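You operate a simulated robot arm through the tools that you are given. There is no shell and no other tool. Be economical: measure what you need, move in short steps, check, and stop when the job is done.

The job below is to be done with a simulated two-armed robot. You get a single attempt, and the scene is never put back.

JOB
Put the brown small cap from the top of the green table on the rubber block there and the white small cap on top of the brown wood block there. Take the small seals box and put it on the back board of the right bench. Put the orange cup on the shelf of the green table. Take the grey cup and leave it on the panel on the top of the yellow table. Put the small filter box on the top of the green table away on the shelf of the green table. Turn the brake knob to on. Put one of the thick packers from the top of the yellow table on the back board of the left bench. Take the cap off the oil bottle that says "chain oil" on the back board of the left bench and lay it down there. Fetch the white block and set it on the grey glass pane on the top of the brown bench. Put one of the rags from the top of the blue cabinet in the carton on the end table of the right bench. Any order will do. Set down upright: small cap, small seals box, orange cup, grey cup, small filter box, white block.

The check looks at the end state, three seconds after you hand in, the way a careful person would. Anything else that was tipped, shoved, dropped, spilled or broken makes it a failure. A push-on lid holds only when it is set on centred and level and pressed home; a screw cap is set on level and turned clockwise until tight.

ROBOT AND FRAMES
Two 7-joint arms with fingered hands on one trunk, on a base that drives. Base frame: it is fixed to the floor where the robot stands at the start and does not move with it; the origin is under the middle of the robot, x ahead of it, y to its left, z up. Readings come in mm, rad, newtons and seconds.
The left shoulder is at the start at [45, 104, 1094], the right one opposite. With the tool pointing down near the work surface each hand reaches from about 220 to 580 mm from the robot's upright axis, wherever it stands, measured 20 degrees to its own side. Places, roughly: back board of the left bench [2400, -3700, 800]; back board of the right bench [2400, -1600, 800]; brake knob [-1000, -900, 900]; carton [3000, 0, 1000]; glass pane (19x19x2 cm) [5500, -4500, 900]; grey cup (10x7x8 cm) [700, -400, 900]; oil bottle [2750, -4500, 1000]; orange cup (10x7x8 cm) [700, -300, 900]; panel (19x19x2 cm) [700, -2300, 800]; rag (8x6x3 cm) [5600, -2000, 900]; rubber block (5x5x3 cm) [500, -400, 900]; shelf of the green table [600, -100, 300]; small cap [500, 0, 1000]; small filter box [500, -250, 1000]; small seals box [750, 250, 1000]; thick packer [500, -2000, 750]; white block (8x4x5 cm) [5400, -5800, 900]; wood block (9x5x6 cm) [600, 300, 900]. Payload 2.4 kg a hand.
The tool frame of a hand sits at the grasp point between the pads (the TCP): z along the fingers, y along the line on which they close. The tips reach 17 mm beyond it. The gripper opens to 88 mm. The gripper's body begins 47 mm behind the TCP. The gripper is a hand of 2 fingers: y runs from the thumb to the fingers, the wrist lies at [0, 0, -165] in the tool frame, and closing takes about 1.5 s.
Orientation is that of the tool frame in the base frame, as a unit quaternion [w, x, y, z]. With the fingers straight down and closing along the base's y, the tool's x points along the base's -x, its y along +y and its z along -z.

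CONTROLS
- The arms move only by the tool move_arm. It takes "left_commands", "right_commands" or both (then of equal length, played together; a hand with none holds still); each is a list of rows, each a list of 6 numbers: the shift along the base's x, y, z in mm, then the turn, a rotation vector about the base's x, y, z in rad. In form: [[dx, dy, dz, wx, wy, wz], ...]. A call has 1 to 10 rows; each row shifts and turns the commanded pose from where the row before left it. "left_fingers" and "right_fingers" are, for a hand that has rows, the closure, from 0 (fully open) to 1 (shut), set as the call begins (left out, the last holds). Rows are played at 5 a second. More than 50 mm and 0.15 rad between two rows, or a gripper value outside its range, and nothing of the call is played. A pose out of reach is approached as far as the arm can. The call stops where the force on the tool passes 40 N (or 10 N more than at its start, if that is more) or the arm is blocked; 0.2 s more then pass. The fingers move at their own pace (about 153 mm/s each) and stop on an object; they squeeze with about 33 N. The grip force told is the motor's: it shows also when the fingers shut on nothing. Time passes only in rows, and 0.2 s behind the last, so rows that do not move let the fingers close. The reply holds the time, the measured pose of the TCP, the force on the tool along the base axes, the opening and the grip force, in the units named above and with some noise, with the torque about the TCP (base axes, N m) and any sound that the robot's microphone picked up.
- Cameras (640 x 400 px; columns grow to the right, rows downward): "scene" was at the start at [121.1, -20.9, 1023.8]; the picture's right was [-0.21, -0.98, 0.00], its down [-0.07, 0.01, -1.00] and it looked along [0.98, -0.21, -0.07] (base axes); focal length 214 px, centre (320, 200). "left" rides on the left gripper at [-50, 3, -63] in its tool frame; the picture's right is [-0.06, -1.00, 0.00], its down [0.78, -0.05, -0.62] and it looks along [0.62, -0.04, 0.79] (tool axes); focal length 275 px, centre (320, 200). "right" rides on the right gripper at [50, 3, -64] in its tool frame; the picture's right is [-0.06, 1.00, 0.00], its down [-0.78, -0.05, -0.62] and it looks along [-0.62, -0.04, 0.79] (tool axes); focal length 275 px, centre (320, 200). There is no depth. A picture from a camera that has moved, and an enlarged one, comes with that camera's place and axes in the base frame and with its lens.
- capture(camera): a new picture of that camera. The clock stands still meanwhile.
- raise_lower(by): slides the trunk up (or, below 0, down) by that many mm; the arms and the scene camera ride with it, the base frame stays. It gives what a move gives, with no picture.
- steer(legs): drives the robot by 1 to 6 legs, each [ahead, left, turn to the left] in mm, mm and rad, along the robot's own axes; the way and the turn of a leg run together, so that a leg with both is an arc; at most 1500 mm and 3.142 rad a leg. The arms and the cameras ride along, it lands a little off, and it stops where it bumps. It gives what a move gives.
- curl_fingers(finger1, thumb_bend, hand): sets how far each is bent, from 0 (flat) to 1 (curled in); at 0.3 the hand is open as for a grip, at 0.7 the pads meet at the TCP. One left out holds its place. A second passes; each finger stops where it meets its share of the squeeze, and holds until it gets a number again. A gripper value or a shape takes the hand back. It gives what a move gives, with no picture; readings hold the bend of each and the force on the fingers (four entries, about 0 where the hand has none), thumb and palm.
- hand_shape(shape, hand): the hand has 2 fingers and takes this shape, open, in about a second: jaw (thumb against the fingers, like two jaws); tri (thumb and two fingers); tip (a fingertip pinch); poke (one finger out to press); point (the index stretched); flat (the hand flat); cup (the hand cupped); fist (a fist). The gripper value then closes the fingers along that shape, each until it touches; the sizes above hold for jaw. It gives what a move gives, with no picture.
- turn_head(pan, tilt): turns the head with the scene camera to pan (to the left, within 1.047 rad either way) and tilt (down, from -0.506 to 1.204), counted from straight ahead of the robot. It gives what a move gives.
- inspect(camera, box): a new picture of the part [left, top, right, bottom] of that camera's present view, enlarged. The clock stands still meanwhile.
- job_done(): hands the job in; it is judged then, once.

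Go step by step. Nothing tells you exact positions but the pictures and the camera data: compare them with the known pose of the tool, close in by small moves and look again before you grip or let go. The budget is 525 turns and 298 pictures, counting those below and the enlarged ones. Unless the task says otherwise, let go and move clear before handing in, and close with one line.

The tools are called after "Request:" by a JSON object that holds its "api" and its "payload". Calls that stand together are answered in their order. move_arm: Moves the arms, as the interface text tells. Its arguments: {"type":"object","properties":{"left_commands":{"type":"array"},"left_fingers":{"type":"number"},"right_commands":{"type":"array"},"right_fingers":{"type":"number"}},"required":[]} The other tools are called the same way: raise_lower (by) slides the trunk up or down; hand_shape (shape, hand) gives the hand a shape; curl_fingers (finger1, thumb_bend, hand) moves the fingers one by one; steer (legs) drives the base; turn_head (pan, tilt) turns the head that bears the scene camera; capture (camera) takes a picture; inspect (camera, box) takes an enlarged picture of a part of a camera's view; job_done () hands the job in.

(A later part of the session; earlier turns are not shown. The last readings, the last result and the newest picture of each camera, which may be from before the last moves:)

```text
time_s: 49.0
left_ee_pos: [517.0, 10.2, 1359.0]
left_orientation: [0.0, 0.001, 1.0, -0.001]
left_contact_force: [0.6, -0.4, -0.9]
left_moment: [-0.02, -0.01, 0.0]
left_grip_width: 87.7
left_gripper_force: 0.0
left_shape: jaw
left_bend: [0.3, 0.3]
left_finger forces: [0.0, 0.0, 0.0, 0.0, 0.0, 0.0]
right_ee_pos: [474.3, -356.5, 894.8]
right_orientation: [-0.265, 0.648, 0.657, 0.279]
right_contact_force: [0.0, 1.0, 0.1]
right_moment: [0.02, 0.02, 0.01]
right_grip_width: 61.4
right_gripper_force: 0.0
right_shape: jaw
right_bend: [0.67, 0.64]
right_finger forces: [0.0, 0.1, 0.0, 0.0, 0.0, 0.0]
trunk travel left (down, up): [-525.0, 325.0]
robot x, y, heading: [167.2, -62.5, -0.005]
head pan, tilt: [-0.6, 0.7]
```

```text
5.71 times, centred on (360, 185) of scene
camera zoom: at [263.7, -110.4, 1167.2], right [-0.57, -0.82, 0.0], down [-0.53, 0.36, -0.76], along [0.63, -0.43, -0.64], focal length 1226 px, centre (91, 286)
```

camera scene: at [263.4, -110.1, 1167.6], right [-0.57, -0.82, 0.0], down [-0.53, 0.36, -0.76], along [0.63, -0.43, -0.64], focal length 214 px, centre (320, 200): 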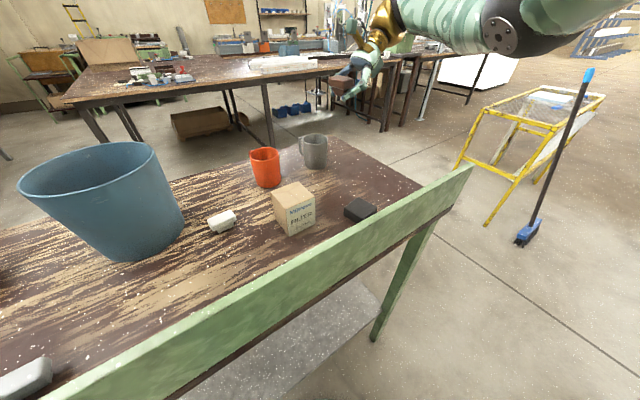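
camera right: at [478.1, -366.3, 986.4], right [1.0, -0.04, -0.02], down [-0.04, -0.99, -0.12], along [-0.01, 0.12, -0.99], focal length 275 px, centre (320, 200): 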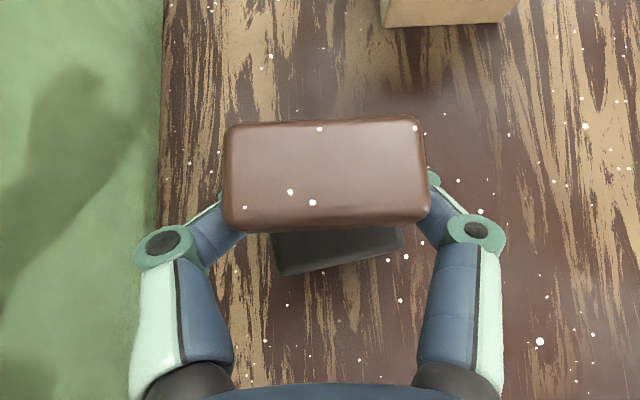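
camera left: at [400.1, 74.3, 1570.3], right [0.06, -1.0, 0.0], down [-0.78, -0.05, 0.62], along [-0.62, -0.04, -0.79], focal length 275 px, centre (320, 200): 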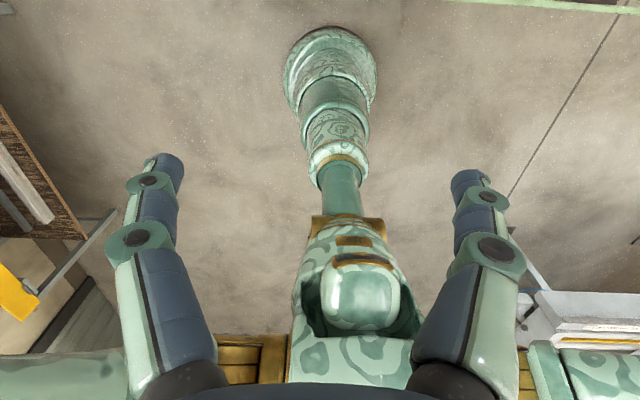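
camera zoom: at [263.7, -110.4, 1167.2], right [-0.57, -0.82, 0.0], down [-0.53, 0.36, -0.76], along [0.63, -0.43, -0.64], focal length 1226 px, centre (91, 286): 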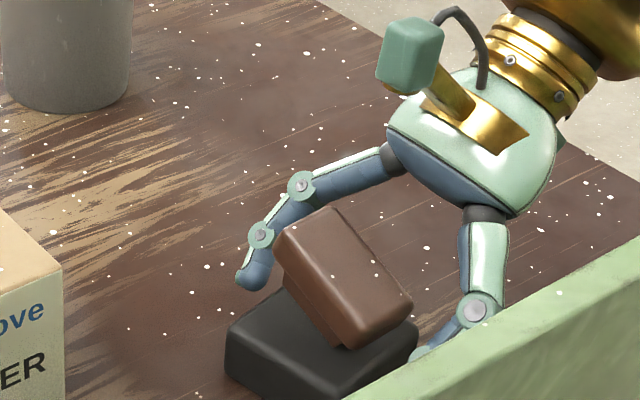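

Request:
{"api": "capture", "payload": {"camera": "right"}}

Request:
{"api": "inspect", "payload": {"camera": "scene", "box": [335, 175, 385, 215]}}

```text
241 pictures are left
camera right: at [476.3, -365.2, 974.4], right [1.0, -0.04, -0.02], down [-0.04, -0.99, -0.12], along [-0.02, 0.12, -0.99], focal length 275 px, centre (320, 200)
```

right: 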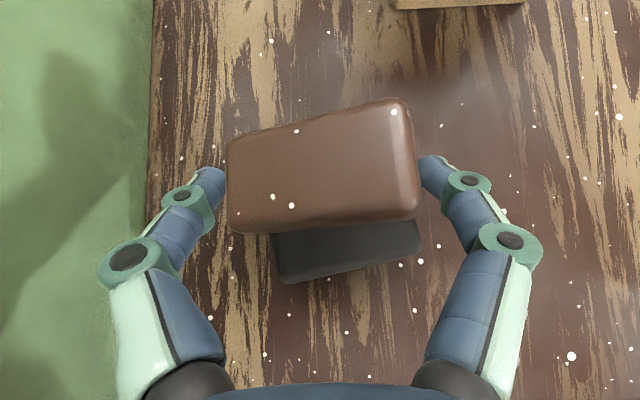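

```text
10.00 times, centred on (360, 195) of scene
camera zoom: at [263.7, -110.4, 1167.2], right [-0.57, -0.82, 0.0], down [-0.53, 0.36, -0.76], along [0.63, -0.43, -0.64], focal length 2145 px, centre (-80, 250)
```

zoom: 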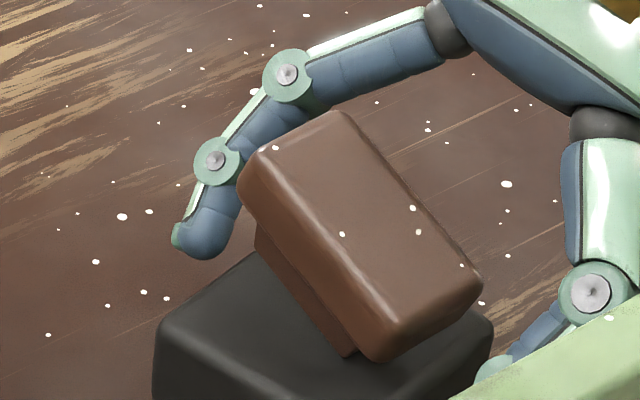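

The cap stands tilted on the block, probably leaning on a finger. I wait a moment and look again.

Request:
{"api": "move_arm", "payload": {"right_commands": [[0, 0, 0, 0, 0, 0], [0, 0, 0, 0, 0, 0]]}}

Request:
{"api": "inspect", "payload": {"camera": "right", "box": [180, 80, 460, 300]}}

```text
time_s: 49.5
left_ee_pos: [516.8, 11.4, 1359.7]
left_orientation: [0.001, 0.001, 1.0, 0.0]
left_contact_force: [0.1, 0.1, 0.0]
left_moment: [-0.04, 0.01, -0.01]
left_grip_width: 88.2
left_gripper_force: 0.0
left_shape: jaw
left_bend: [0.3, 0.3]
left_finger forces: [0.0, 0.0, 0.1, 0.0, 0.0, 0.0]
right_ee_pos: [475.3, -357.0, 896.9]
right_orientation: [-0.263, 0.648, 0.657, 0.28]
right_contact_force: [-0.2, 0.1, -0.4]
right_moment: [0.0, -0.04, 0.01]
right_grip_width: 61.4
right_gripper_force: 0.0
right_shape: jaw
right_bend: [0.67, 0.64]
right_finger forces: [0.0, 0.0, 0.0, 0.0, 0.0, 0.0]
trunk travel left (down, up): [-525.0, 325.0]
robot x, y, heading: [169.6, -59.2, 0.001]
head pan, tilt: [-0.6, 0.7]
```

```text
1.82 times, centred on (320, 190) of right
camera zoom: at [476.8, -365.3, 976.3], right [1.0, -0.04, -0.02], down [-0.04, -0.99, -0.12], along [-0.01, 0.12, -0.99], focal length 500 px, centre (320, 218)
```

zoom: 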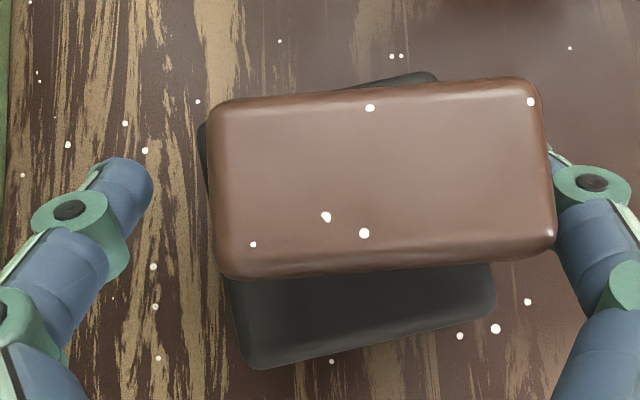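

It has settled back; verify from the scene camera.

Request:
{"api": "inspect", "payload": {"camera": "scene", "box": [310, 150, 410, 220]}}

```text
5.71 times, centred on (360, 185) of scene
camera zoom: at [263.2, -110.1, 1167.6], right [-0.57, -0.82, 0.0], down [-0.53, 0.36, -0.76], along [0.63, -0.43, -0.64], focal length 1226 px, centre (91, 286)
```

zoom: 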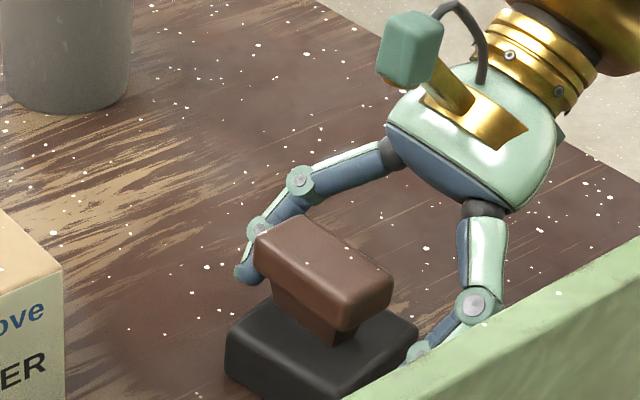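

The brown cap now stands upright on the rubber block. I open fully and back away up and to the right.

Request:
{"api": "move_arm", "payload": {"right_commands": [[1, 0, 0, 0, 0, 0], [0, 0, 0, 0, 0, 0], [0, -20, 20, 0, 0, 0], [0, -30, 30, 0, 0, 0], [0, -30, 35, 0, 0, 0], [0, 0, 45, 0, 0, 0]], "right_fingers": 0.05}}

Request:
{"api": "inspect", "payload": {"camera": "scene", "box": [310, 150, 410, 220]}}

```text
time_s: 51.0
left_ee_pos: [514.3, 12.0, 1359.3]
left_orientation: [-0.001, 0.001, 1.0, 0.0]
left_contact_force: [-0.1, -1.1, -0.3]
left_moment: [-0.01, -0.03, -0.01]
left_grip_width: 87.9
left_gripper_force: 0.1
left_shape: jaw
left_bend: [0.3, 0.3]
left_finger forces: [0.0, 0.1, 0.0, 0.1, 0.0, 0.0]
right_ee_pos: [478.0, -437.0, 1024.8]
right_orientation: [-0.263, 0.648, 0.657, 0.281]
right_contact_force: [0.2, -0.1, 0.1]
right_moment: [0.02, 0.04, -0.01]
right_grip_width: 83.5
right_gripper_force: 0.1
right_shape: jaw
right_bend: [0.4, 0.37]
right_finger forces: [0.0, 0.0, 0.1, 0.0, 0.0, 0.0]
trunk travel left (down, up): [-525.0, 325.0]
robot x, y, heading: [164.9, -61.3, 0.003]
head pan, tilt: [-0.6, 0.7]
```

```text
5.71 times, centred on (360, 185) of scene
camera zoom: at [263.2, -110.1, 1167.6], right [-0.57, -0.82, 0.0], down [-0.53, 0.36, -0.76], along [0.63, -0.43, -0.64], focal length 1226 px, centre (91, 286)
```

zoom: 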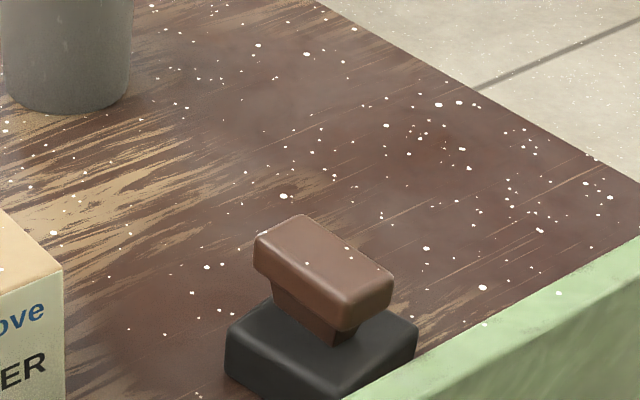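

Brown cap done. Next the white cap with the left hand: I park the right hand up, lower the trunk a bit, and look at the white cap.

Request:
{"api": "move_arm", "payload": {"right_commands": [[-10, 0, 40, -0.08, 0, 0.08], [-10, 0, 40, -0.08, 0, 0.08], [-10, 0, 40, -0.08, 0, 0.08], [0, 0, 40, -0.08, 0, 0.08], [0, 0, 40, -0.08, 0, 0.08], [0, 0, 0, -0.08, 0, 0.08]], "left_commands": [[10, -20, -40, 0, 0, 0.14], [10, -20, -40, 0, 0, 0.14], [10, -20, -40, 0, 0, 0.14], [10, -20, -40, 0, 0, 0.14], [10, -20, -40, 0, 0, 0.14], [10, -20, -20, 0, 0, 0.14]], "left_fingers": 0}}

Request:
{"api": "raise_lower", "payload": {"by": -60}}

Request:
{"api": "turn_head", "payload": {"pan": 0.1, "tilt": 0.9}}

Request:
{"api": "capture", "payload": {"camera": "scene"}}

Request:
{"api": "capture", "payload": {"camera": "left"}}

```text
time_s: 52.4
left_ee_pos: [575.9, -109.4, 1139.1]
left_orientation: [0.0, -0.408, 0.913, 0.0]
left_contact_force: [-0.3, -0.7, -0.2]
left_moment: [0.03, 0.01, 0.01]
left_grip_width: 88.0
left_gripper_force: 0.0
left_shape: jaw
left_bend: [0.3, 0.3]
left_finger forces: [0.0, 0.1, 0.0, 0.0, 0.0, 0.1]
right_ee_pos: [445.8, -438.2, 1215.0]
right_orientation: [-0.171, 0.518, 0.837, 0.044]
right_contact_force: [0.1, 0.6, 1.3]
right_moment: [-0.02, -0.01, 0.06]
right_grip_width: 83.7
right_gripper_force: 0.0
right_shape: jaw
right_bend: [0.4, 0.37]
right_finger forces: [0.0, 0.1, 0.0, 0.0, 0.0, 0.0]
right hand out of reach, approached as far as the arm can: row 5
trunk travel left (down, up): [-525.0, 325.0]
robot x, y, heading: [168.1, -62.4, -0.005]
head pan, tilt: [-0.6, 0.7]
```

```text
time_s: 53.4
left_ee_pos: [575.9, -108.1, 1078.6]
left_orientation: [-0.001, -0.407, 0.913, 0.0]
left_contact_force: [0.2, 0.0, 0.1]
left_moment: [-0.01, -0.01, -0.03]
left_grip_width: 87.6
left_gripper_force: 0.0
left_shape: jaw
left_bend: [0.3, 0.3]
left_finger forces: [0.1, 0.1, 0.0, 0.1, 0.0, 0.0]
right_ee_pos: [446.4, -436.4, 1160.9]
right_orientation: [-0.162, 0.518, 0.839, 0.047]
right_contact_force: [-0.6, -0.7, -0.5]
right_moment: [-0.01, 0.02, 0.01]
right_grip_width: 83.5
right_gripper_force: 0.0
right_shape: jaw
right_bend: [0.4, 0.37]
right_finger forces: [0.0, 0.0, 0.1, 0.0, 0.0, 0.1]
trunk travel left (down, up): [-465.0, 385.0]
robot x, y, heading: [168.6, -57.9, 0.0]
head pan, tilt: [-0.6, 0.7]
```

```text
time_s: 54.4
left_ee_pos: [575.7, -108.9, 1078.7]
left_orientation: [0.0, -0.407, 0.913, 0.001]
left_contact_force: [-0.2, 0.2, 0.4]
left_moment: [-0.03, -0.02, -0.03]
left_grip_width: 88.1
left_gripper_force: 0.0
left_shape: jaw
left_bend: [0.3, 0.3]
left_finger forces: [0.0, 0.0, 0.1, 0.0, 0.1, 0.0]
right_ee_pos: [447.9, -435.9, 1161.1]
right_orientation: [-0.161, 0.518, 0.838, 0.047]
right_contact_force: [0.0, 0.3, -0.2]
right_moment: [0.0, -0.01, 0.0]
right_grip_width: 83.3
right_gripper_force: 0.0
right_shape: jaw
right_bend: [0.4, 0.37]
right_finger forces: [0.0, 0.0, 0.0, 0.0, 0.1, 0.0]
trunk travel left (down, up): [-465.0, 385.0]
robot x, y, heading: [167.3, -61.5, -0.001]
head pan, tilt: [0.099, 0.901]
```

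```text
236 pictures are left
camera scene: at [269.4, -54.8, 1091.1], right [0.1, -1.0, 0.0], down [-0.78, -0.08, -0.62], along [0.62, 0.06, -0.78], focal length 214 px, centre (320, 200)
```

scene: 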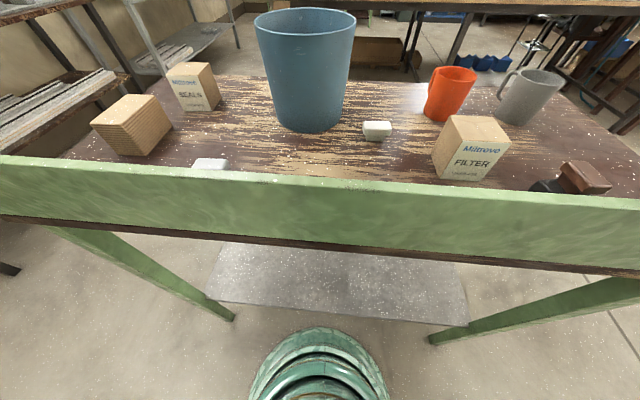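

```text
235 pictures are left
camera left: at [607.6, -70.3, 1140.3], right [0.78, -0.62, 0.0], down [-0.49, -0.62, 0.62], along [-0.38, -0.48, -0.79], focal length 275 px, centre (320, 200)
```

left: 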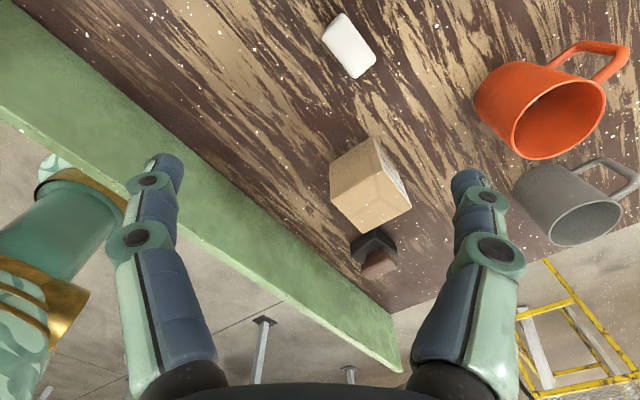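

White cap top centre ≈(602,-115), long axis along y. I finish the yaw so the fingers close along x and come above it.

Request:
{"api": "move_arm", "payload": {"left_commands": [[5, -1, -25, 0, 0, 0.146], [5, -1, -25, 0, 0, 0.146], [5, -1, -25, 0, 0, 0.146], [5, -1, -25, 0, 0, 0.146], [6, -1, -20, 0, 0, 0.146]]}}

Request:
{"api": "capture", "payload": {"camera": "left"}}

Request:
{"api": "inspect", "payload": {"camera": "scene", "box": [320, 60, 440, 160]}}

```text
time_s: 55.6
left_ee_pos: [601.5, -114.8, 959.6]
left_orientation: [-0.001, 0.708, -0.707, 0.0]
left_contact_force: [0.9, -0.3, -0.5]
left_moment: [0.0, 0.01, -0.01]
left_grip_width: 88.0
left_gripper_force: 0.1
left_shape: jaw
left_bend: [0.3, 0.3]
left_finger forces: [0.0, 0.0, 0.0, 0.1, 0.0, 0.0]
right_ee_pos: [447.1, -435.7, 1160.5]
right_orientation: [-0.163, 0.518, 0.838, 0.048]
right_contact_force: [0.5, -0.3, 0.2]
right_moment: [0.01, 0.0, 0.0]
right_grip_width: 83.6
right_gripper_force: 0.0
right_shape: jaw
right_bend: [0.4, 0.37]
right_finger forces: [0.1, 0.0, 0.0, 0.0, 0.0, 0.1]
trunk travel left (down, up): [-465.0, 385.0]
robot x, y, heading: [166.7, -63.5, -0.004]
head pan, tilt: [0.099, 0.901]
```

```text
234 pictures are left
camera left: at [599.9, -66.1, 1021.0], right [1.0, 0.06, 0.0], down [0.05, -0.78, 0.62], along [0.04, -0.62, -0.79], focal length 275 px, centre (320, 200)
```

left: 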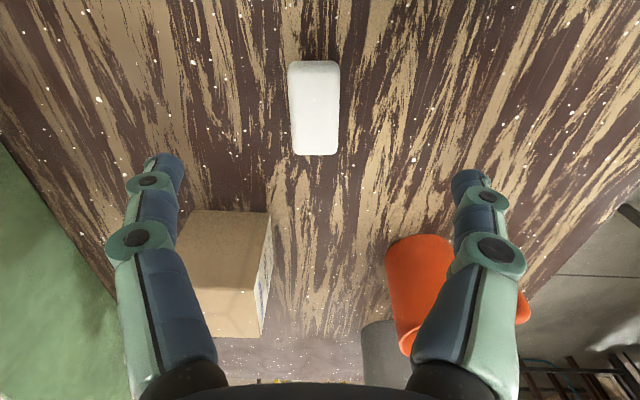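

```text
4.00 times, centred on (380, 110) of scene
camera zoom: at [269.4, -54.8, 1091.1], right [0.1, -1.0, 0.0], down [-0.78, -0.08, -0.62], along [0.62, 0.06, -0.78], focal length 858 px, centre (80, 560)
```

zoom: 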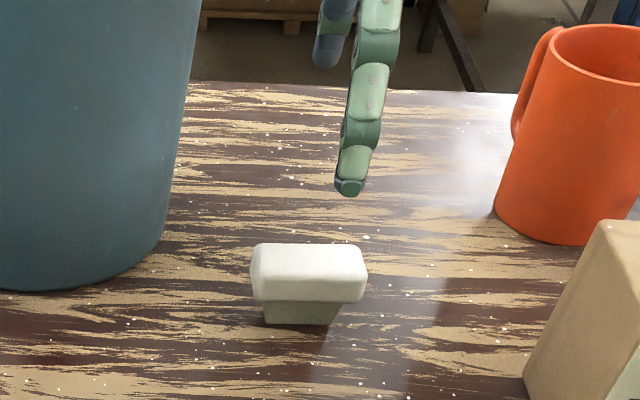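

Well centred. Descend to grip height and close on the 25 mm flat sides.

Request:
{"api": "move_arm", "payload": {"left_commands": [[-1, 0, -40, 0, 0, 0], [0, 0, -30, 0, 0, 0], [0, 0, -13, 0, 0, 0], [0, 0, 0, 0, 0, 0]], "left_fingers": 0.25}}

Request:
{"api": "capture", "payload": {"camera": "left"}}

Request:
{"api": "inspect", "payload": {"camera": "scene", "box": [320, 60, 440, 160]}}

```text
time_s: 56.6
left_ee_pos: [601.7, -113.5, 876.9]
left_orientation: [0.001, -0.707, 0.708, 0.0]
left_contact_force: [0.2, -0.1, 11.3]
left_moment: [0.0, 0.24, 0.04]
left_grip_width: 64.5
left_gripper_force: 0.0
left_shape: jaw
left_bend: [0.67, 0.6]
left_finger forces: [8.8, 0.0, 0.0, 0.0, 2.7, 0.0]
right_ee_pos: [445.7, -434.9, 1160.9]
right_orientation: [-0.162, 0.518, 0.839, 0.049]
right_contact_force: [-0.3, 0.3, 0.9]
right_moment: [0.0, 0.01, -0.04]
right_grip_width: 83.4
right_gripper_force: 0.0
right_shape: jaw
right_bend: [0.4, 0.37]
right_finger forces: [0.0, 0.0, 0.0, 0.0, 0.0, 0.0]
trunk travel left (down, up): [-465.0, 385.0]
robot x, y, heading: [164.0, -61.2, -0.004]
head pan, tilt: [0.099, 0.901]
```

```text
232 pictures are left
camera left: at [599.2, -64.8, 937.9], right [1.0, 0.06, 0.0], down [0.05, -0.78, 0.62], along [0.04, -0.62, -0.79], focal length 275 px, centre (320, 200)
```

left: 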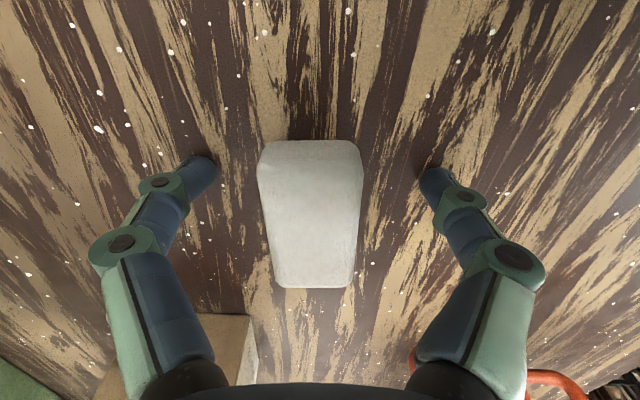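

```text
4.00 times, centred on (380, 110) of scene
camera zoom: at [268.9, -54.6, 1091.3], right [0.1, -1.0, 0.0], down [-0.78, -0.08, -0.62], along [0.62, 0.06, -0.78], focal length 858 px, centre (80, 560)
```

zoom: 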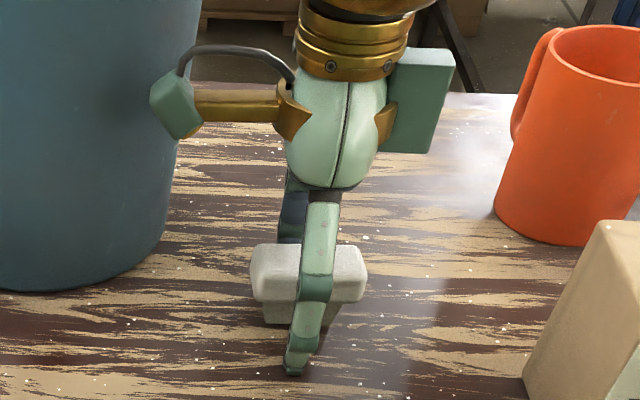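

Fingertips just touch the table; raise 4 mm, then close.

Request:
{"api": "move_arm", "payload": {"left_commands": [[-2, 0, 4, 0, 0, 0], [0, 0, 0, 0, 0, 0]]}}

Request:
{"api": "move_arm", "payload": {"left_commands": [[0, 0, 0, 0, 0, 0], [0, 0, 0, 0, 0, 0], [0, 0, 0, 0, 0, 0], [0, 0, 0, 0, 0, 0], [0, 0, 0, 0, 0, 0]], "left_fingers": 1}}

Request:
{"api": "capture", "payload": {"camera": "left"}}

Request:
{"api": "inspect", "payload": {"camera": "scene", "box": [320, 60, 440, 160]}}

```text
time_s: 57.2
left_ee_pos: [600.6, -112.4, 878.6]
left_orientation: [0.0, -0.706, 0.708, 0.001]
left_contact_force: [0.0, 0.0, -0.2]
left_moment: [-0.01, 0.0, 0.0]
left_grip_width: 65.9
left_gripper_force: 0.0
left_shape: jaw
left_bend: [0.64, 0.6]
left_finger forces: [0.0, 0.1, 0.0, 0.0, 0.0, 0.0]
right_ee_pos: [448.2, -435.6, 1161.4]
right_orientation: [-0.162, 0.517, 0.839, 0.047]
right_contact_force: [0.6, -0.3, 0.3]
right_moment: [0.02, -0.03, 0.02]
right_grip_width: 83.3
right_gripper_force: 0.1
right_shape: jaw
right_bend: [0.4, 0.37]
right_finger forces: [0.0, 0.0, 0.0, 0.0, 0.0, 0.1]
trunk travel left (down, up): [-465.0, 385.0]
robot x, y, heading: [162.7, -58.6, 0.003]
head pan, tilt: [0.099, 0.901]
```

```text
time_s: 58.4
left_ee_pos: [598.6, -113.0, 878.3]
left_orientation: [0.0, -0.706, 0.708, 0.0]
left_contact_force: [0.5, 0.2, -0.2]
left_moment: [0.04, 0.02, 0.03]
left_grip_width: 10.0
left_gripper_force: 32.9
left_shape: jaw
left_bend: [0.73, 0.72]
left_finger forces: [26.9, 0.1, 0.0, 0.0, 27.4, 0.0]
right_ee_pos: [447.9, -434.9, 1160.8]
right_orientation: [-0.162, 0.517, 0.839, 0.048]
right_contact_force: [0.6, 0.0, -0.5]
right_moment: [0.04, -0.01, -0.01]
right_grip_width: 83.4
right_gripper_force: 0.1
right_shape: jaw
right_bend: [0.4, 0.37]
right_finger forces: [0.0, 0.0, 0.0, 0.1, 0.0, 0.0]
trunk travel left (down, up): [-465.0, 385.0]
robot x, y, heading: [171.0, -61.8, -0.005]
head pan, tilt: [0.099, 0.901]
```

```text
230 pictures are left
camera left: at [597.1, -64.1, 940.9], right [1.0, 0.06, 0.0], down [0.05, -0.78, 0.62], along [0.04, -0.62, -0.79], focal length 275 px, centre (320, 200)
```

left: 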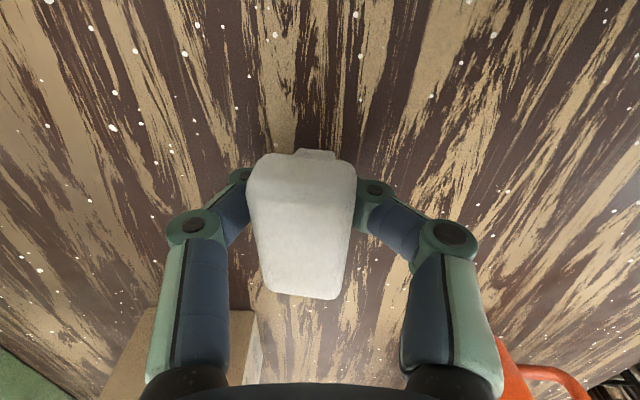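

```text
4.00 times, centred on (380, 110) of scene
camera zoom: at [269.4, -54.7, 1091.1], right [0.1, -1.0, 0.0], down [-0.78, -0.08, -0.62], along [0.62, 0.06, -0.78], focal length 858 px, centre (80, 560)
```

zoom: 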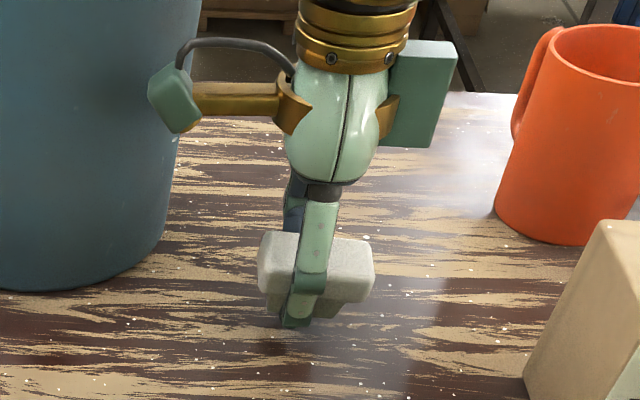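

The tips closed on the cap's narrow stem just under its head. I lift and check the attitude.

Request:
{"api": "move_arm", "payload": {"left_commands": [[0, 0, 30, 0, 0, 0], [0, 0, 40, 0, 0, 0], [0, 0, 40, 0, 0, 0], [0, 0, 40, 0, 0, 0]]}}

Request:
{"api": "capture", "payload": {"camera": "left"}}

Request:
{"api": "inspect", "payload": {"camera": "scene", "box": [300, 0, 460, 100]}}

```text
time_s: 59.4
left_ee_pos: [597.9, -115.0, 1027.3]
left_orientation: [0.001, -0.706, 0.708, 0.0]
left_contact_force: [0.2, -0.3, -0.1]
left_moment: [-0.03, 0.01, 0.0]
left_grip_width: 10.0
left_gripper_force: 33.4
left_shape: jaw
left_bend: [0.73, 0.73]
left_finger forces: [26.9, 0.1, 0.0, 0.0, 27.4, 0.0]
right_ee_pos: [447.1, -435.3, 1160.7]
right_orientation: [-0.161, 0.519, 0.838, 0.047]
right_contact_force: [-0.4, 0.4, 0.8]
right_moment: [0.01, 0.0, 0.03]
right_grip_width: 83.6
right_gripper_force: 0.1
right_shape: jaw
right_bend: [0.4, 0.37]
right_finger forces: [0.0, 0.1, 0.1, 0.0, 0.0, 0.0]
trunk travel left (down, up): [-465.0, 385.0]
robot x, y, heading: [165.1, -58.9, 0.001]
head pan, tilt: [0.099, 0.901]
```

```text
228 pictures are left
camera left: at [595.1, -65.8, 1088.9], right [1.0, 0.06, 0.0], down [0.05, -0.78, 0.62], along [0.04, -0.62, -0.79], focal length 275 px, centre (320, 200)
```

left: 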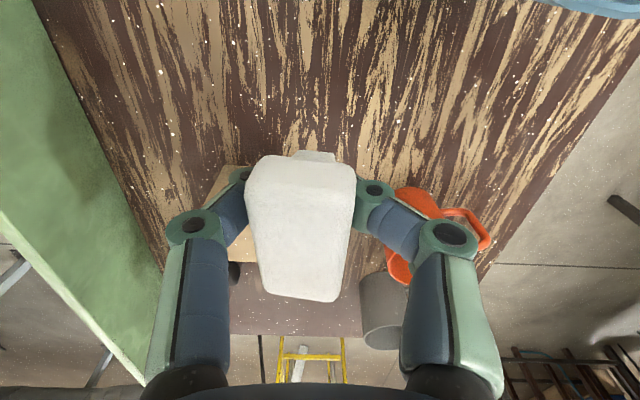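

```text
4.00 times, centred on (380, 50) of scene
camera zoom: at [269.3, -54.7, 1091.1], right [0.1, -1.0, 0.0], down [-0.78, -0.08, -0.62], along [0.62, 0.06, -0.78], focal length 858 px, centre (80, 800)
```

zoom: 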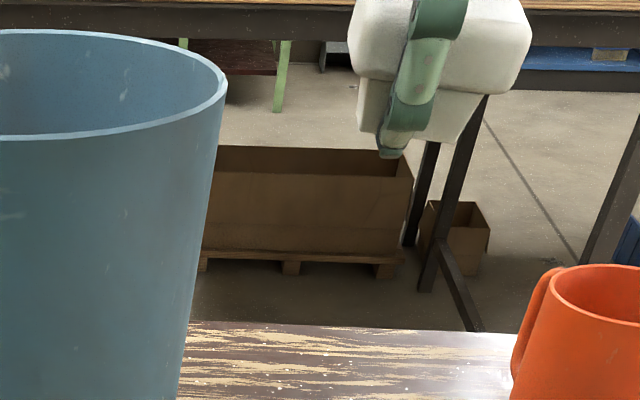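

Held level. I carry it in front of the bucket over to the wood block on the left.

Request:
{"api": "move_arm", "payload": {"left_commands": [[-40, 10, 5, 0, 0, 0], [-40, 20, 5, 0, 0, 0], [0, 48, 0, 0, 0, 0], [0, 48, 0, 0, 0, 0], [0, 48, 0, 0, 0, 0], [0, 48, 0, 0, 0, 0], [0, 48, 0, 0, 0, 0], [10, 48, 0, 0, 0, 0], [10, 48, 0, 0, 0, 0]]}}

Request:
{"api": "turn_head", "payload": {"pan": 0.6, "tilt": 0.75}}

Request:
{"api": "capture", "payload": {"camera": "scene"}}

Request:
{"api": "capture", "payload": {"camera": "left"}}

```text
time_s: 61.4
left_ee_pos: [538.3, 256.8, 1042.1]
left_orientation: [0.0, -0.706, 0.708, 0.0]
left_contact_force: [-0.5, -0.2, 0.0]
left_moment: [-0.03, 0.0, 0.01]
left_grip_width: 9.9
left_gripper_force: 32.9
left_shape: jaw
left_bend: [0.73, 0.73]
left_finger forces: [26.6, 0.1, 0.0, 0.1, 26.9, 0.0]
right_ee_pos: [446.7, -435.2, 1160.7]
right_orientation: [-0.162, 0.518, 0.838, 0.047]
right_contact_force: [0.1, -0.4, -0.1]
right_moment: [0.04, 0.01, 0.0]
right_grip_width: 83.5
right_gripper_force: 0.0
right_shape: jaw
right_bend: [0.4, 0.37]
right_finger forces: [0.1, 0.0, 0.0, 0.1, 0.1, 0.0]
trunk travel left (down, up): [-465.0, 385.0]
robot x, y, heading: [166.1, -56.5, 0.0]
head pan, tilt: [0.099, 0.901]
```

```text
time_s: 62.4
left_ee_pos: [538.7, 255.8, 1042.2]
left_orientation: [0.0, -0.706, 0.708, 0.0]
left_contact_force: [0.3, -0.2, 0.1]
left_moment: [0.01, -0.02, -0.01]
left_grip_width: 9.8
left_gripper_force: 32.7
left_shape: jaw
left_bend: [0.73, 0.73]
left_finger forces: [26.6, 0.0, 0.0, 0.1, 27.0, 0.1]
right_ee_pos: [447.6, -437.3, 1160.5]
right_orientation: [-0.162, 0.518, 0.839, 0.048]
right_contact_force: [0.0, 0.2, -0.5]
right_moment: [0.01, 0.04, 0.02]
right_grip_width: 83.5
right_gripper_force: 0.1
right_shape: jaw
right_bend: [0.4, 0.37]
right_finger forces: [0.0, 0.1, 0.1, 0.0, 0.1, 0.0]
trunk travel left (down, up): [-465.0, 385.0]
robot x, y, heading: [164.0, -59.3, -0.007]
head pan, tilt: [0.6, 0.75]
```

```text
226 pictures are left
camera scene: at [262.7, -15.3, 1103.0], right [0.56, -0.83, 0.0], down [-0.56, -0.38, -0.73], along [0.6, 0.41, -0.68], focal length 214 px, centre (320, 200)
```

scene: 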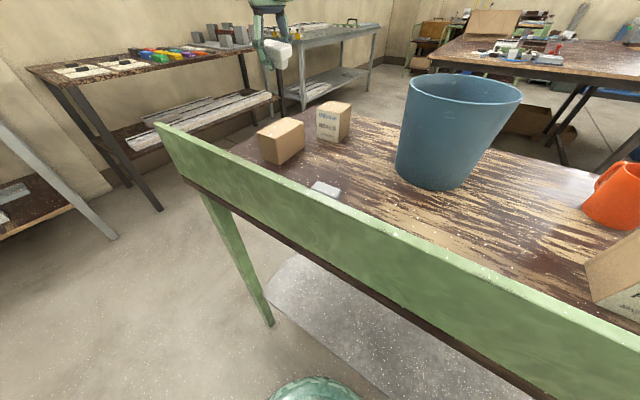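

```text
225 pictures are left
camera left: at [536.2, 304.1, 1103.2], right [1.0, 0.06, 0.0], down [0.05, -0.78, 0.62], along [0.04, -0.62, -0.79], focal length 275 px, centre (320, 200)
```

left: 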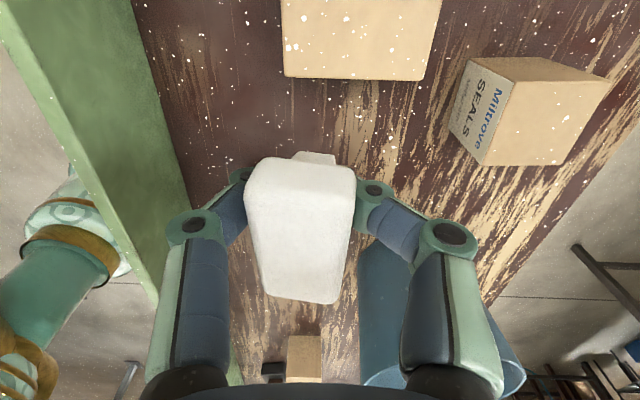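

Wood block top spans x 515–607, y≈257–307. I move the cap above its middle.

Request:
{"api": "move_arm", "payload": {"left_commands": [[13, 14, -20, 0, 0, 0], [13, 15, -25, 0, 0, 0], [0, 0, -37, 0, 0, 0]]}}

Request:
{"api": "inspect", "payload": {"camera": "scene", "box": [220, 50, 380, 190]}}

Request:
{"api": "capture", "payload": {"camera": "left"}}

```text
time_s: 63.1
left_ee_pos: [564.7, 283.6, 956.4]
left_orientation: [0.0, -0.706, 0.708, 0.0]
left_contact_force: [-1.1, -0.5, 0.1]
left_moment: [-0.03, -0.01, 0.01]
left_grip_width: 10.1
left_gripper_force: 32.7
left_shape: jaw
left_bend: [0.73, 0.73]
left_finger forces: [26.4, 0.0, 0.1, 0.0, 26.8, 0.1]
right_ee_pos: [448.0, -436.2, 1160.0]
right_orientation: [-0.162, 0.518, 0.839, 0.048]
right_contact_force: [0.6, 0.1, -0.9]
right_moment: [0.01, 0.01, 0.0]
right_grip_width: 83.4
right_gripper_force: 0.1
right_shape: jaw
right_bend: [0.4, 0.37]
right_finger forces: [0.0, 0.0, 0.0, 0.0, 0.2, 0.0]
trunk travel left (down, up): [-465.0, 385.0]
robot x, y, heading: [166.0, -59.8, 0.001]
head pan, tilt: [0.6, 0.75]
```

```text
2.86 times, centred on (300, 120) of scene
camera zoom: at [262.7, -15.2, 1103.0], right [0.56, -0.83, 0.0], down [-0.56, -0.38, -0.73], along [0.6, 0.41, -0.68], focal length 613 px, centre (377, 429)
```

zoom: 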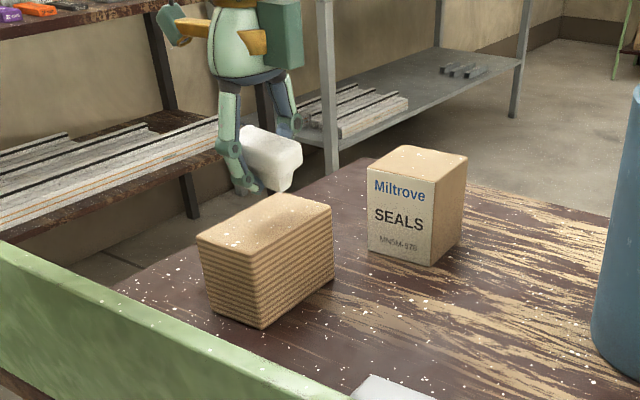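

```text
223 pictures are left
camera left: at [562.0, 331.7, 1016.9], right [1.0, 0.06, 0.0], down [0.05, -0.78, 0.62], along [0.04, -0.62, -0.79], focal length 275 px, centre (320, 200)
```

left: 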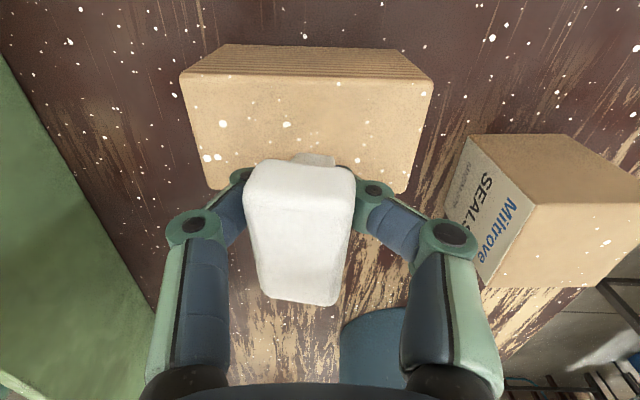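

Aligned over the block. Descending in steps to contact.

Request:
{"api": "move_arm", "payload": {"left_commands": [[-1, 1, -12, 0, 0, 0], [0, 0, -5, 0, 0, 0], [0, 0, 0, 0, 0, 0]]}}

Request:
{"api": "inspect", "payload": {"camera": "scene", "box": [240, 70, 340, 150]}}

```text
time_s: 64.0
left_ee_pos: [564.0, 283.4, 940.1]
left_orientation: [0.0, -0.706, 0.708, 0.0]
left_contact_force: [-0.3, -0.5, -0.1]
left_moment: [0.01, -0.01, 0.05]
left_grip_width: 10.2
left_gripper_force: 32.7
left_shape: jaw
left_bend: [0.73, 0.73]
left_finger forces: [26.4, 0.1, 0.1, 0.0, 26.7, 0.0]
right_ee_pos: [446.4, -436.0, 1160.9]
right_orientation: [-0.162, 0.518, 0.838, 0.048]
right_contact_force: [0.2, -1.0, 0.3]
right_moment: [-0.01, -0.01, -0.02]
right_grip_width: 83.4
right_gripper_force: 0.0
right_shape: jaw
right_bend: [0.4, 0.37]
right_finger forces: [0.1, 0.0, 0.0, 0.0, 0.0, 0.1]
trunk travel left (down, up): [-465.0, 385.0]
robot x, y, heading: [170.1, -59.5, -0.003]
head pan, tilt: [0.6, 0.75]
```

```text
5.00 times, centred on (290, 110) of scene
camera zoom: at [262.6, -15.3, 1103.0], right [0.56, -0.83, 0.0], down [-0.56, -0.38, -0.73], along [0.6, 0.41, -0.68], focal length 1072 px, centre (470, 650)
```

zoom: 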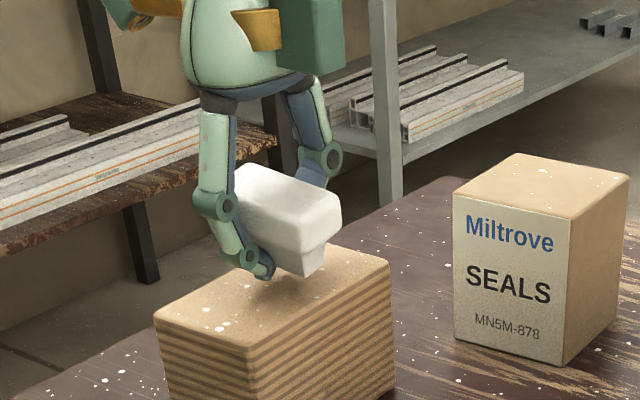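

Request:
{"api": "move_arm", "payload": {"left_commands": [[0, 0, -4, 0, 0, 0], [0, 0, 0, 0, 0, 0]]}}

Request:
{"api": "move_arm", "payload": {"left_commands": [[0, 0, -3, 0, 0, 0], [0, 0, 0, 0, 0, 0]]}}

Request:
{"api": "inspect", "payload": {"camera": "scene", "box": [240, 70, 340, 150]}}

```text
time_s: 64.5
left_ee_pos: [563.0, 284.2, 936.0]
left_orientation: [0.0, -0.706, 0.708, 0.0]
left_contact_force: [0.2, 0.7, 1.3]
left_moment: [-0.04, -0.03, 0.01]
left_grip_width: 10.1
left_gripper_force: 32.9
left_shape: jaw
left_bend: [0.73, 0.73]
left_finger forces: [27.8, 0.0, 0.0, 0.1, 26.9, 0.0]
right_ee_pos: [447.3, -435.5, 1161.5]
right_orientation: [-0.162, 0.517, 0.839, 0.048]
right_contact_force: [0.0, 0.2, 0.0]
right_moment: [0.02, 0.01, 0.03]
right_grip_width: 83.4
right_gripper_force: 0.0
right_shape: jaw
right_bend: [0.4, 0.37]
right_finger forces: [0.0, 0.0, 0.0, 0.0, 0.1, 0.0]
trunk travel left (down, up): [-465.0, 385.0]
robot x, y, heading: [162.4, -60.1, -0.005]
head pan, tilt: [0.6, 0.75]
```

```text
time_s: 65.2
left_ee_pos: [564.2, 282.2, 933.7]
left_orientation: [0.0, 0.707, -0.707, 0.0]
left_contact_force: [-0.9, 2.8, 8.1]
left_moment: [0.03, 0.07, -0.03]
left_grip_width: 12.4
left_gripper_force: 32.9
left_shape: jaw
left_bend: [0.75, 0.74]
left_finger forces: [35.5, 0.0, 0.1, 0.0, 28.9, 0.1]
right_ee_pos: [447.0, -436.3, 1161.3]
right_orientation: [-0.161, 0.517, 0.839, 0.049]
right_contact_force: [-0.2, -0.9, 0.3]
right_moment: [0.03, -0.02, -0.02]
right_grip_width: 83.4
right_gripper_force: 0.0
right_shape: jaw
right_bend: [0.4, 0.37]
right_finger forces: [0.0, 0.1, 0.1, 0.0, 0.0, 0.0]
trunk travel left (down, up): [-465.0, 385.0]
robot x, y, heading: [169.9, -56.3, -0.004]
head pan, tilt: [0.6, 0.75]
```

```text
5.00 times, centred on (290, 110) of scene
camera zoom: at [262.0, -15.4, 1103.1], right [0.56, -0.83, 0.0], down [-0.56, -0.38, -0.73], along [0.6, 0.41, -0.68], focal length 1072 px, centre (470, 650)
```

zoom: 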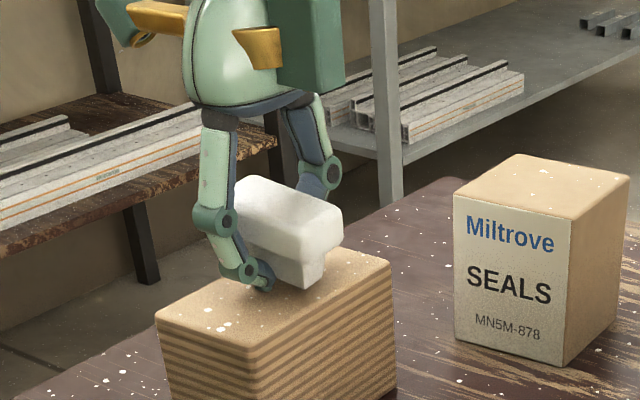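

Contact with the block. Opening the fingers gently.

Request:
{"api": "move_arm", "payload": {"left_commands": [[0, 0, 1, 0, 0, 0], [0, 0, 0, 0, 0, 0], [0, 0, 0, 0, 0, 0], [0, 0, 0, 0, 0, 0], [0, 0, 0, 0, 0, 0]], "left_fingers": 0.25}}

Request:
{"api": "inspect", "payload": {"camera": "scene", "box": [240, 70, 340, 150]}}

```text
time_s: 66.3
left_ee_pos: [563.9, 282.2, 934.6]
left_orientation: [0.001, -0.707, 0.707, -0.001]
left_contact_force: [3.4, 0.0, 15.0]
left_moment: [0.0, 0.29, 0.03]
left_grip_width: 53.0
left_gripper_force: 0.0
left_shape: jaw
left_bend: [0.76, 0.6]
left_finger forces: [14.9, 0.1, 0.1, 0.0, 0.4, 0.0]
right_ee_pos: [447.1, -436.7, 1161.1]
right_orientation: [-0.162, 0.519, 0.838, 0.05]
right_contact_force: [0.5, 0.3, -0.1]
right_moment: [-0.02, -0.01, -0.01]
right_grip_width: 83.6
right_gripper_force: 0.0
right_shape: jaw
right_bend: [0.4, 0.37]
right_finger forces: [0.0, 0.0, 0.0, 0.0, 0.0, 0.1]
trunk travel left (down, up): [-465.0, 385.0]
robot x, y, heading: [166.0, -59.6, -0.001]
head pan, tilt: [0.6, 0.75]
```

```text
5.00 times, centred on (290, 110) of scene
camera zoom: at [262.4, -16.2, 1103.1], right [0.56, -0.83, 0.0], down [-0.56, -0.38, -0.73], along [0.6, 0.41, -0.68], focal length 1072 px, centre (470, 650)
```

zoom: 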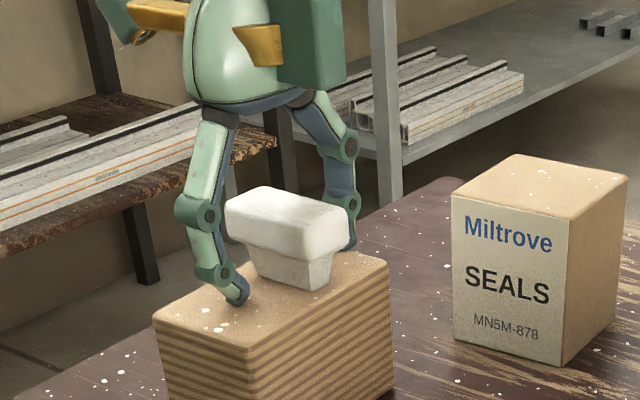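

The white cap stands upright on the wood block. Raise straight up.

Request:
{"api": "move_arm", "payload": {"left_commands": [[-1, 0, 4, 0, 0, 0], [0, 0, 10, 0, 0, 0], [0, 0, 30, 0, 0, 0], [0, 0, 40, 0, 0, 0], [0, 0, 40, 0, 0, 0]]}}

Request:
{"api": "inspect", "payload": {"camera": "scene", "box": [240, 70, 340, 150]}}

```text
time_s: 67.5
left_ee_pos: [561.8, 282.3, 1061.5]
left_orientation: [0.0, -0.706, 0.708, 0.0]
left_contact_force: [0.1, -0.4, -0.6]
left_moment: [0.05, 0.01, 0.0]
left_grip_width: 66.1
left_gripper_force: 0.1
left_shape: jaw
left_bend: [0.64, 0.6]
left_finger forces: [0.0, 0.0, 0.0, 0.0, 0.0, 0.0]
right_ee_pos: [448.0, -435.3, 1159.5]
right_orientation: [-0.161, 0.518, 0.839, 0.047]
right_contact_force: [-0.1, 0.0, 0.1]
right_moment: [0.0, -0.02, 0.03]
right_grip_width: 83.8
right_gripper_force: 0.0
right_shape: jaw
right_bend: [0.4, 0.37]
right_finger forces: [0.0, 0.1, 0.0, 0.0, 0.0, 0.0]
trunk travel left (down, up): [-465.0, 385.0]
robot x, y, heading: [165.2, -60.9, -0.003]
head pan, tilt: [0.6, 0.75]
```

```text
5.00 times, centred on (290, 110) of scene
camera zoom: at [262.6, -15.3, 1103.0], right [0.56, -0.83, 0.0], down [-0.56, -0.38, -0.73], along [0.6, 0.41, -0.68], focal length 1072 px, centre (470, 650)
```

zoom: 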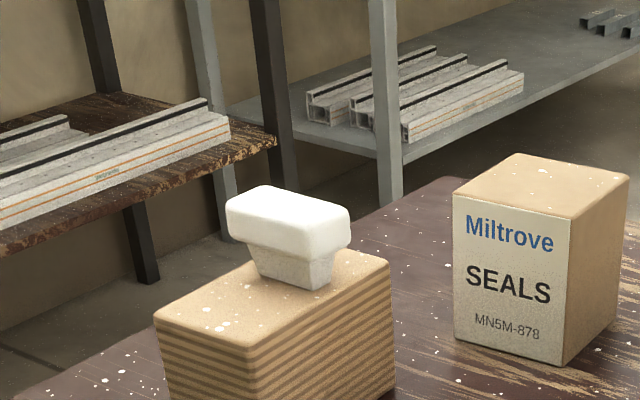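

Caps are done. Now I'll take the filter box (left hand) and orange cup (right hand) together to the shelf. First shift the base right and bring the hands over.

Request:
{"api": "move_arm", "payload": {"left_commands": [[-40, -20, 10, 0, 0, 0], [-20, -45, 0, 0, 0, 0], [0, -50, 0, 0, 0, 0], [0, -50, 0, 0, 0, 0], [0, -50, 0, 0, 0, 0], [0, -50, 0, 0, 0, 0]], "left_fingers": 0}}

Request:
{"api": "steer", "payload": {"legs": [[0, -110, 0]]}}

Request:
{"api": "turn_head", "payload": {"pan": -0.2, "tilt": 0.85}}

Request:
{"api": "capture", "payload": {"camera": "scene"}}

Request:
{"api": "capture", "payload": {"camera": "left"}}

```text
time_s: 69.0
left_ee_pos: [501.3, 14.5, 1069.9]
left_orientation: [0.0, -0.707, 0.707, 0.001]
left_contact_force: [0.3, 0.2, 0.7]
left_moment: [0.01, -0.01, 0.0]
left_grip_width: 88.0
left_gripper_force: 0.1
left_shape: jaw
left_bend: [0.3, 0.3]
left_finger forces: [0.0, 0.1, 0.1, 0.1, 0.0, 0.0]
right_ee_pos: [448.1, -436.0, 1160.9]
right_orientation: [-0.163, 0.518, 0.838, 0.048]
right_contact_force: [-0.4, 1.0, -0.5]
right_moment: [-0.01, 0.0, 0.0]
right_grip_width: 83.4
right_gripper_force: 0.1
right_shape: jaw
right_bend: [0.4, 0.37]
right_finger forces: [0.0, 0.0, 0.1, 0.0, 0.1, 0.0]
trunk travel left (down, up): [-465.0, 385.0]
robot x, y, heading: [166.1, -56.2, -0.001]
head pan, tilt: [0.6, 0.75]
```

```text
time_s: 70.1
left_ee_pos: [501.9, -94.3, 1069.7]
left_orientation: [0.0, -0.706, 0.708, 0.001]
left_contact_force: [0.4, -0.5, -0.3]
left_moment: [0.0, 0.0, -0.03]
left_grip_width: 88.3
left_gripper_force: 0.0
left_shape: jaw
left_bend: [0.3, 0.3]
left_finger forces: [0.0, 0.0, 0.0, 0.0, 0.0, 0.0]
right_ee_pos: [446.5, -547.7, 1160.7]
right_orientation: [-0.162, 0.519, 0.838, 0.049]
right_contact_force: [0.3, 0.3, 0.7]
right_moment: [-0.01, 0.02, 0.01]
right_grip_width: 83.4
right_gripper_force: 0.0
right_shape: jaw
right_bend: [0.4, 0.37]
right_finger forces: [0.0, 0.0, 0.1, 0.0, 0.0, 0.1]
trunk travel left (down, up): [-465.0, 385.0]
robot x, y, heading: [163.9, -170.0, 0.003]
head pan, tilt: [0.6, 0.75]
```

```text
time_s: 71.3
left_ee_pos: [501.3, -93.7, 1069.6]
left_orientation: [0.0, -0.706, 0.708, 0.0]
left_contact_force: [0.2, 0.6, -0.4]
left_moment: [-0.01, 0.0, 0.0]
left_grip_width: 88.0
left_gripper_force: 0.0
left_shape: jaw
left_bend: [0.3, 0.3]
left_finger forces: [0.0, 0.0, 0.0, 0.1, 0.0, 0.0]
right_ee_pos: [446.8, -546.6, 1160.4]
right_orientation: [-0.162, 0.519, 0.838, 0.048]
right_contact_force: [0.2, 0.4, -1.4]
right_moment: [0.0, 0.01, 0.01]
right_grip_width: 83.5
right_gripper_force: 0.0
right_shape: jaw
right_bend: [0.4, 0.37]
right_finger forces: [0.1, 0.0, 0.0, 0.0, 0.0, 0.1]
trunk travel left (down, up): [-465.0, 385.0]
robot x, y, heading: [168.0, -166.9, -0.003]
head pan, tilt: [-0.201, 0.85]
```

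```text
218 pictures are left
camera scene: at [270.7, -187.4, 1095.0], right [-0.2, -0.98, 0.0], down [-0.74, 0.15, -0.66], along [0.65, -0.13, -0.75], focal length 214 px, centre (320, 200)
```

scene: 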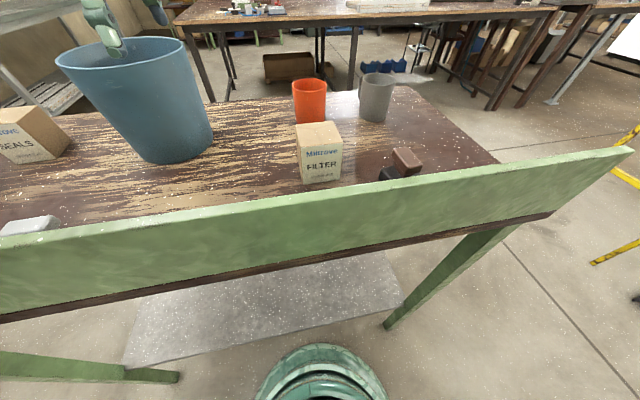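

```text
217 pictures are left
camera left: at [499.2, -44.8, 1131.0], right [1.0, 0.06, 0.0], down [0.05, -0.78, 0.62], along [0.04, -0.62, -0.79], focal length 275 px, centre (320, 200)
```

left: 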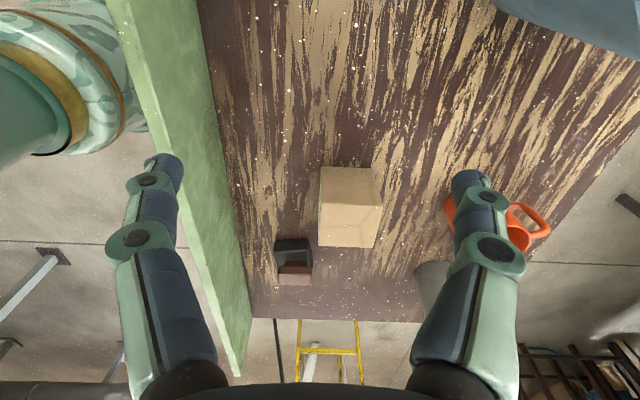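

Request:
{"api": "inspect", "payload": {"camera": "left", "box": [260, 140, 440, 300]}}

Request:
{"api": "inspect", "payload": {"camera": "scene", "box": [260, 60, 440, 200]}}

```text
2.50 times, centred on (350, 220) of left
camera zoom: at [499.2, -44.8, 1131.0], right [1.0, 0.06, 0.0], down [0.05, -0.78, 0.62], along [0.04, -0.62, -0.79], focal length 688 px, centre (245, 150)
```

zoom: 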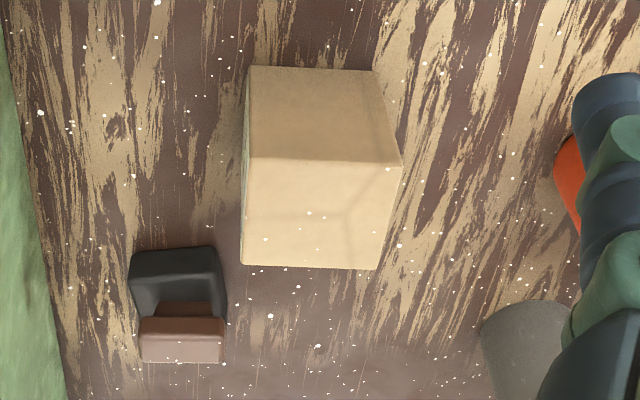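

```text
2.86 times, centred on (350, 130) of scene
camera zoom: at [270.7, -187.4, 1095.0], right [-0.2, -0.98, 0.0], down [-0.74, 0.15, -0.66], along [0.65, -0.13, -0.75], focal length 613 px, centre (234, 400)
```

zoom: 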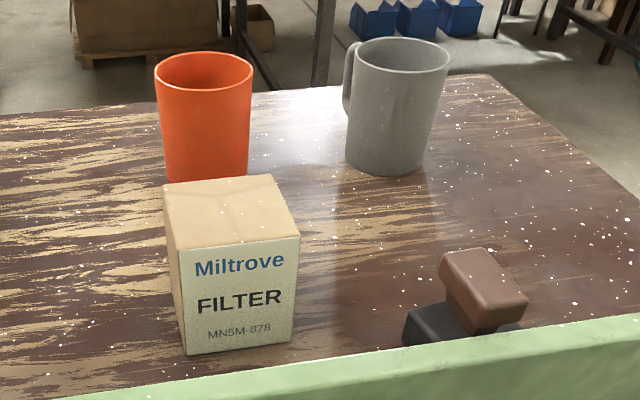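

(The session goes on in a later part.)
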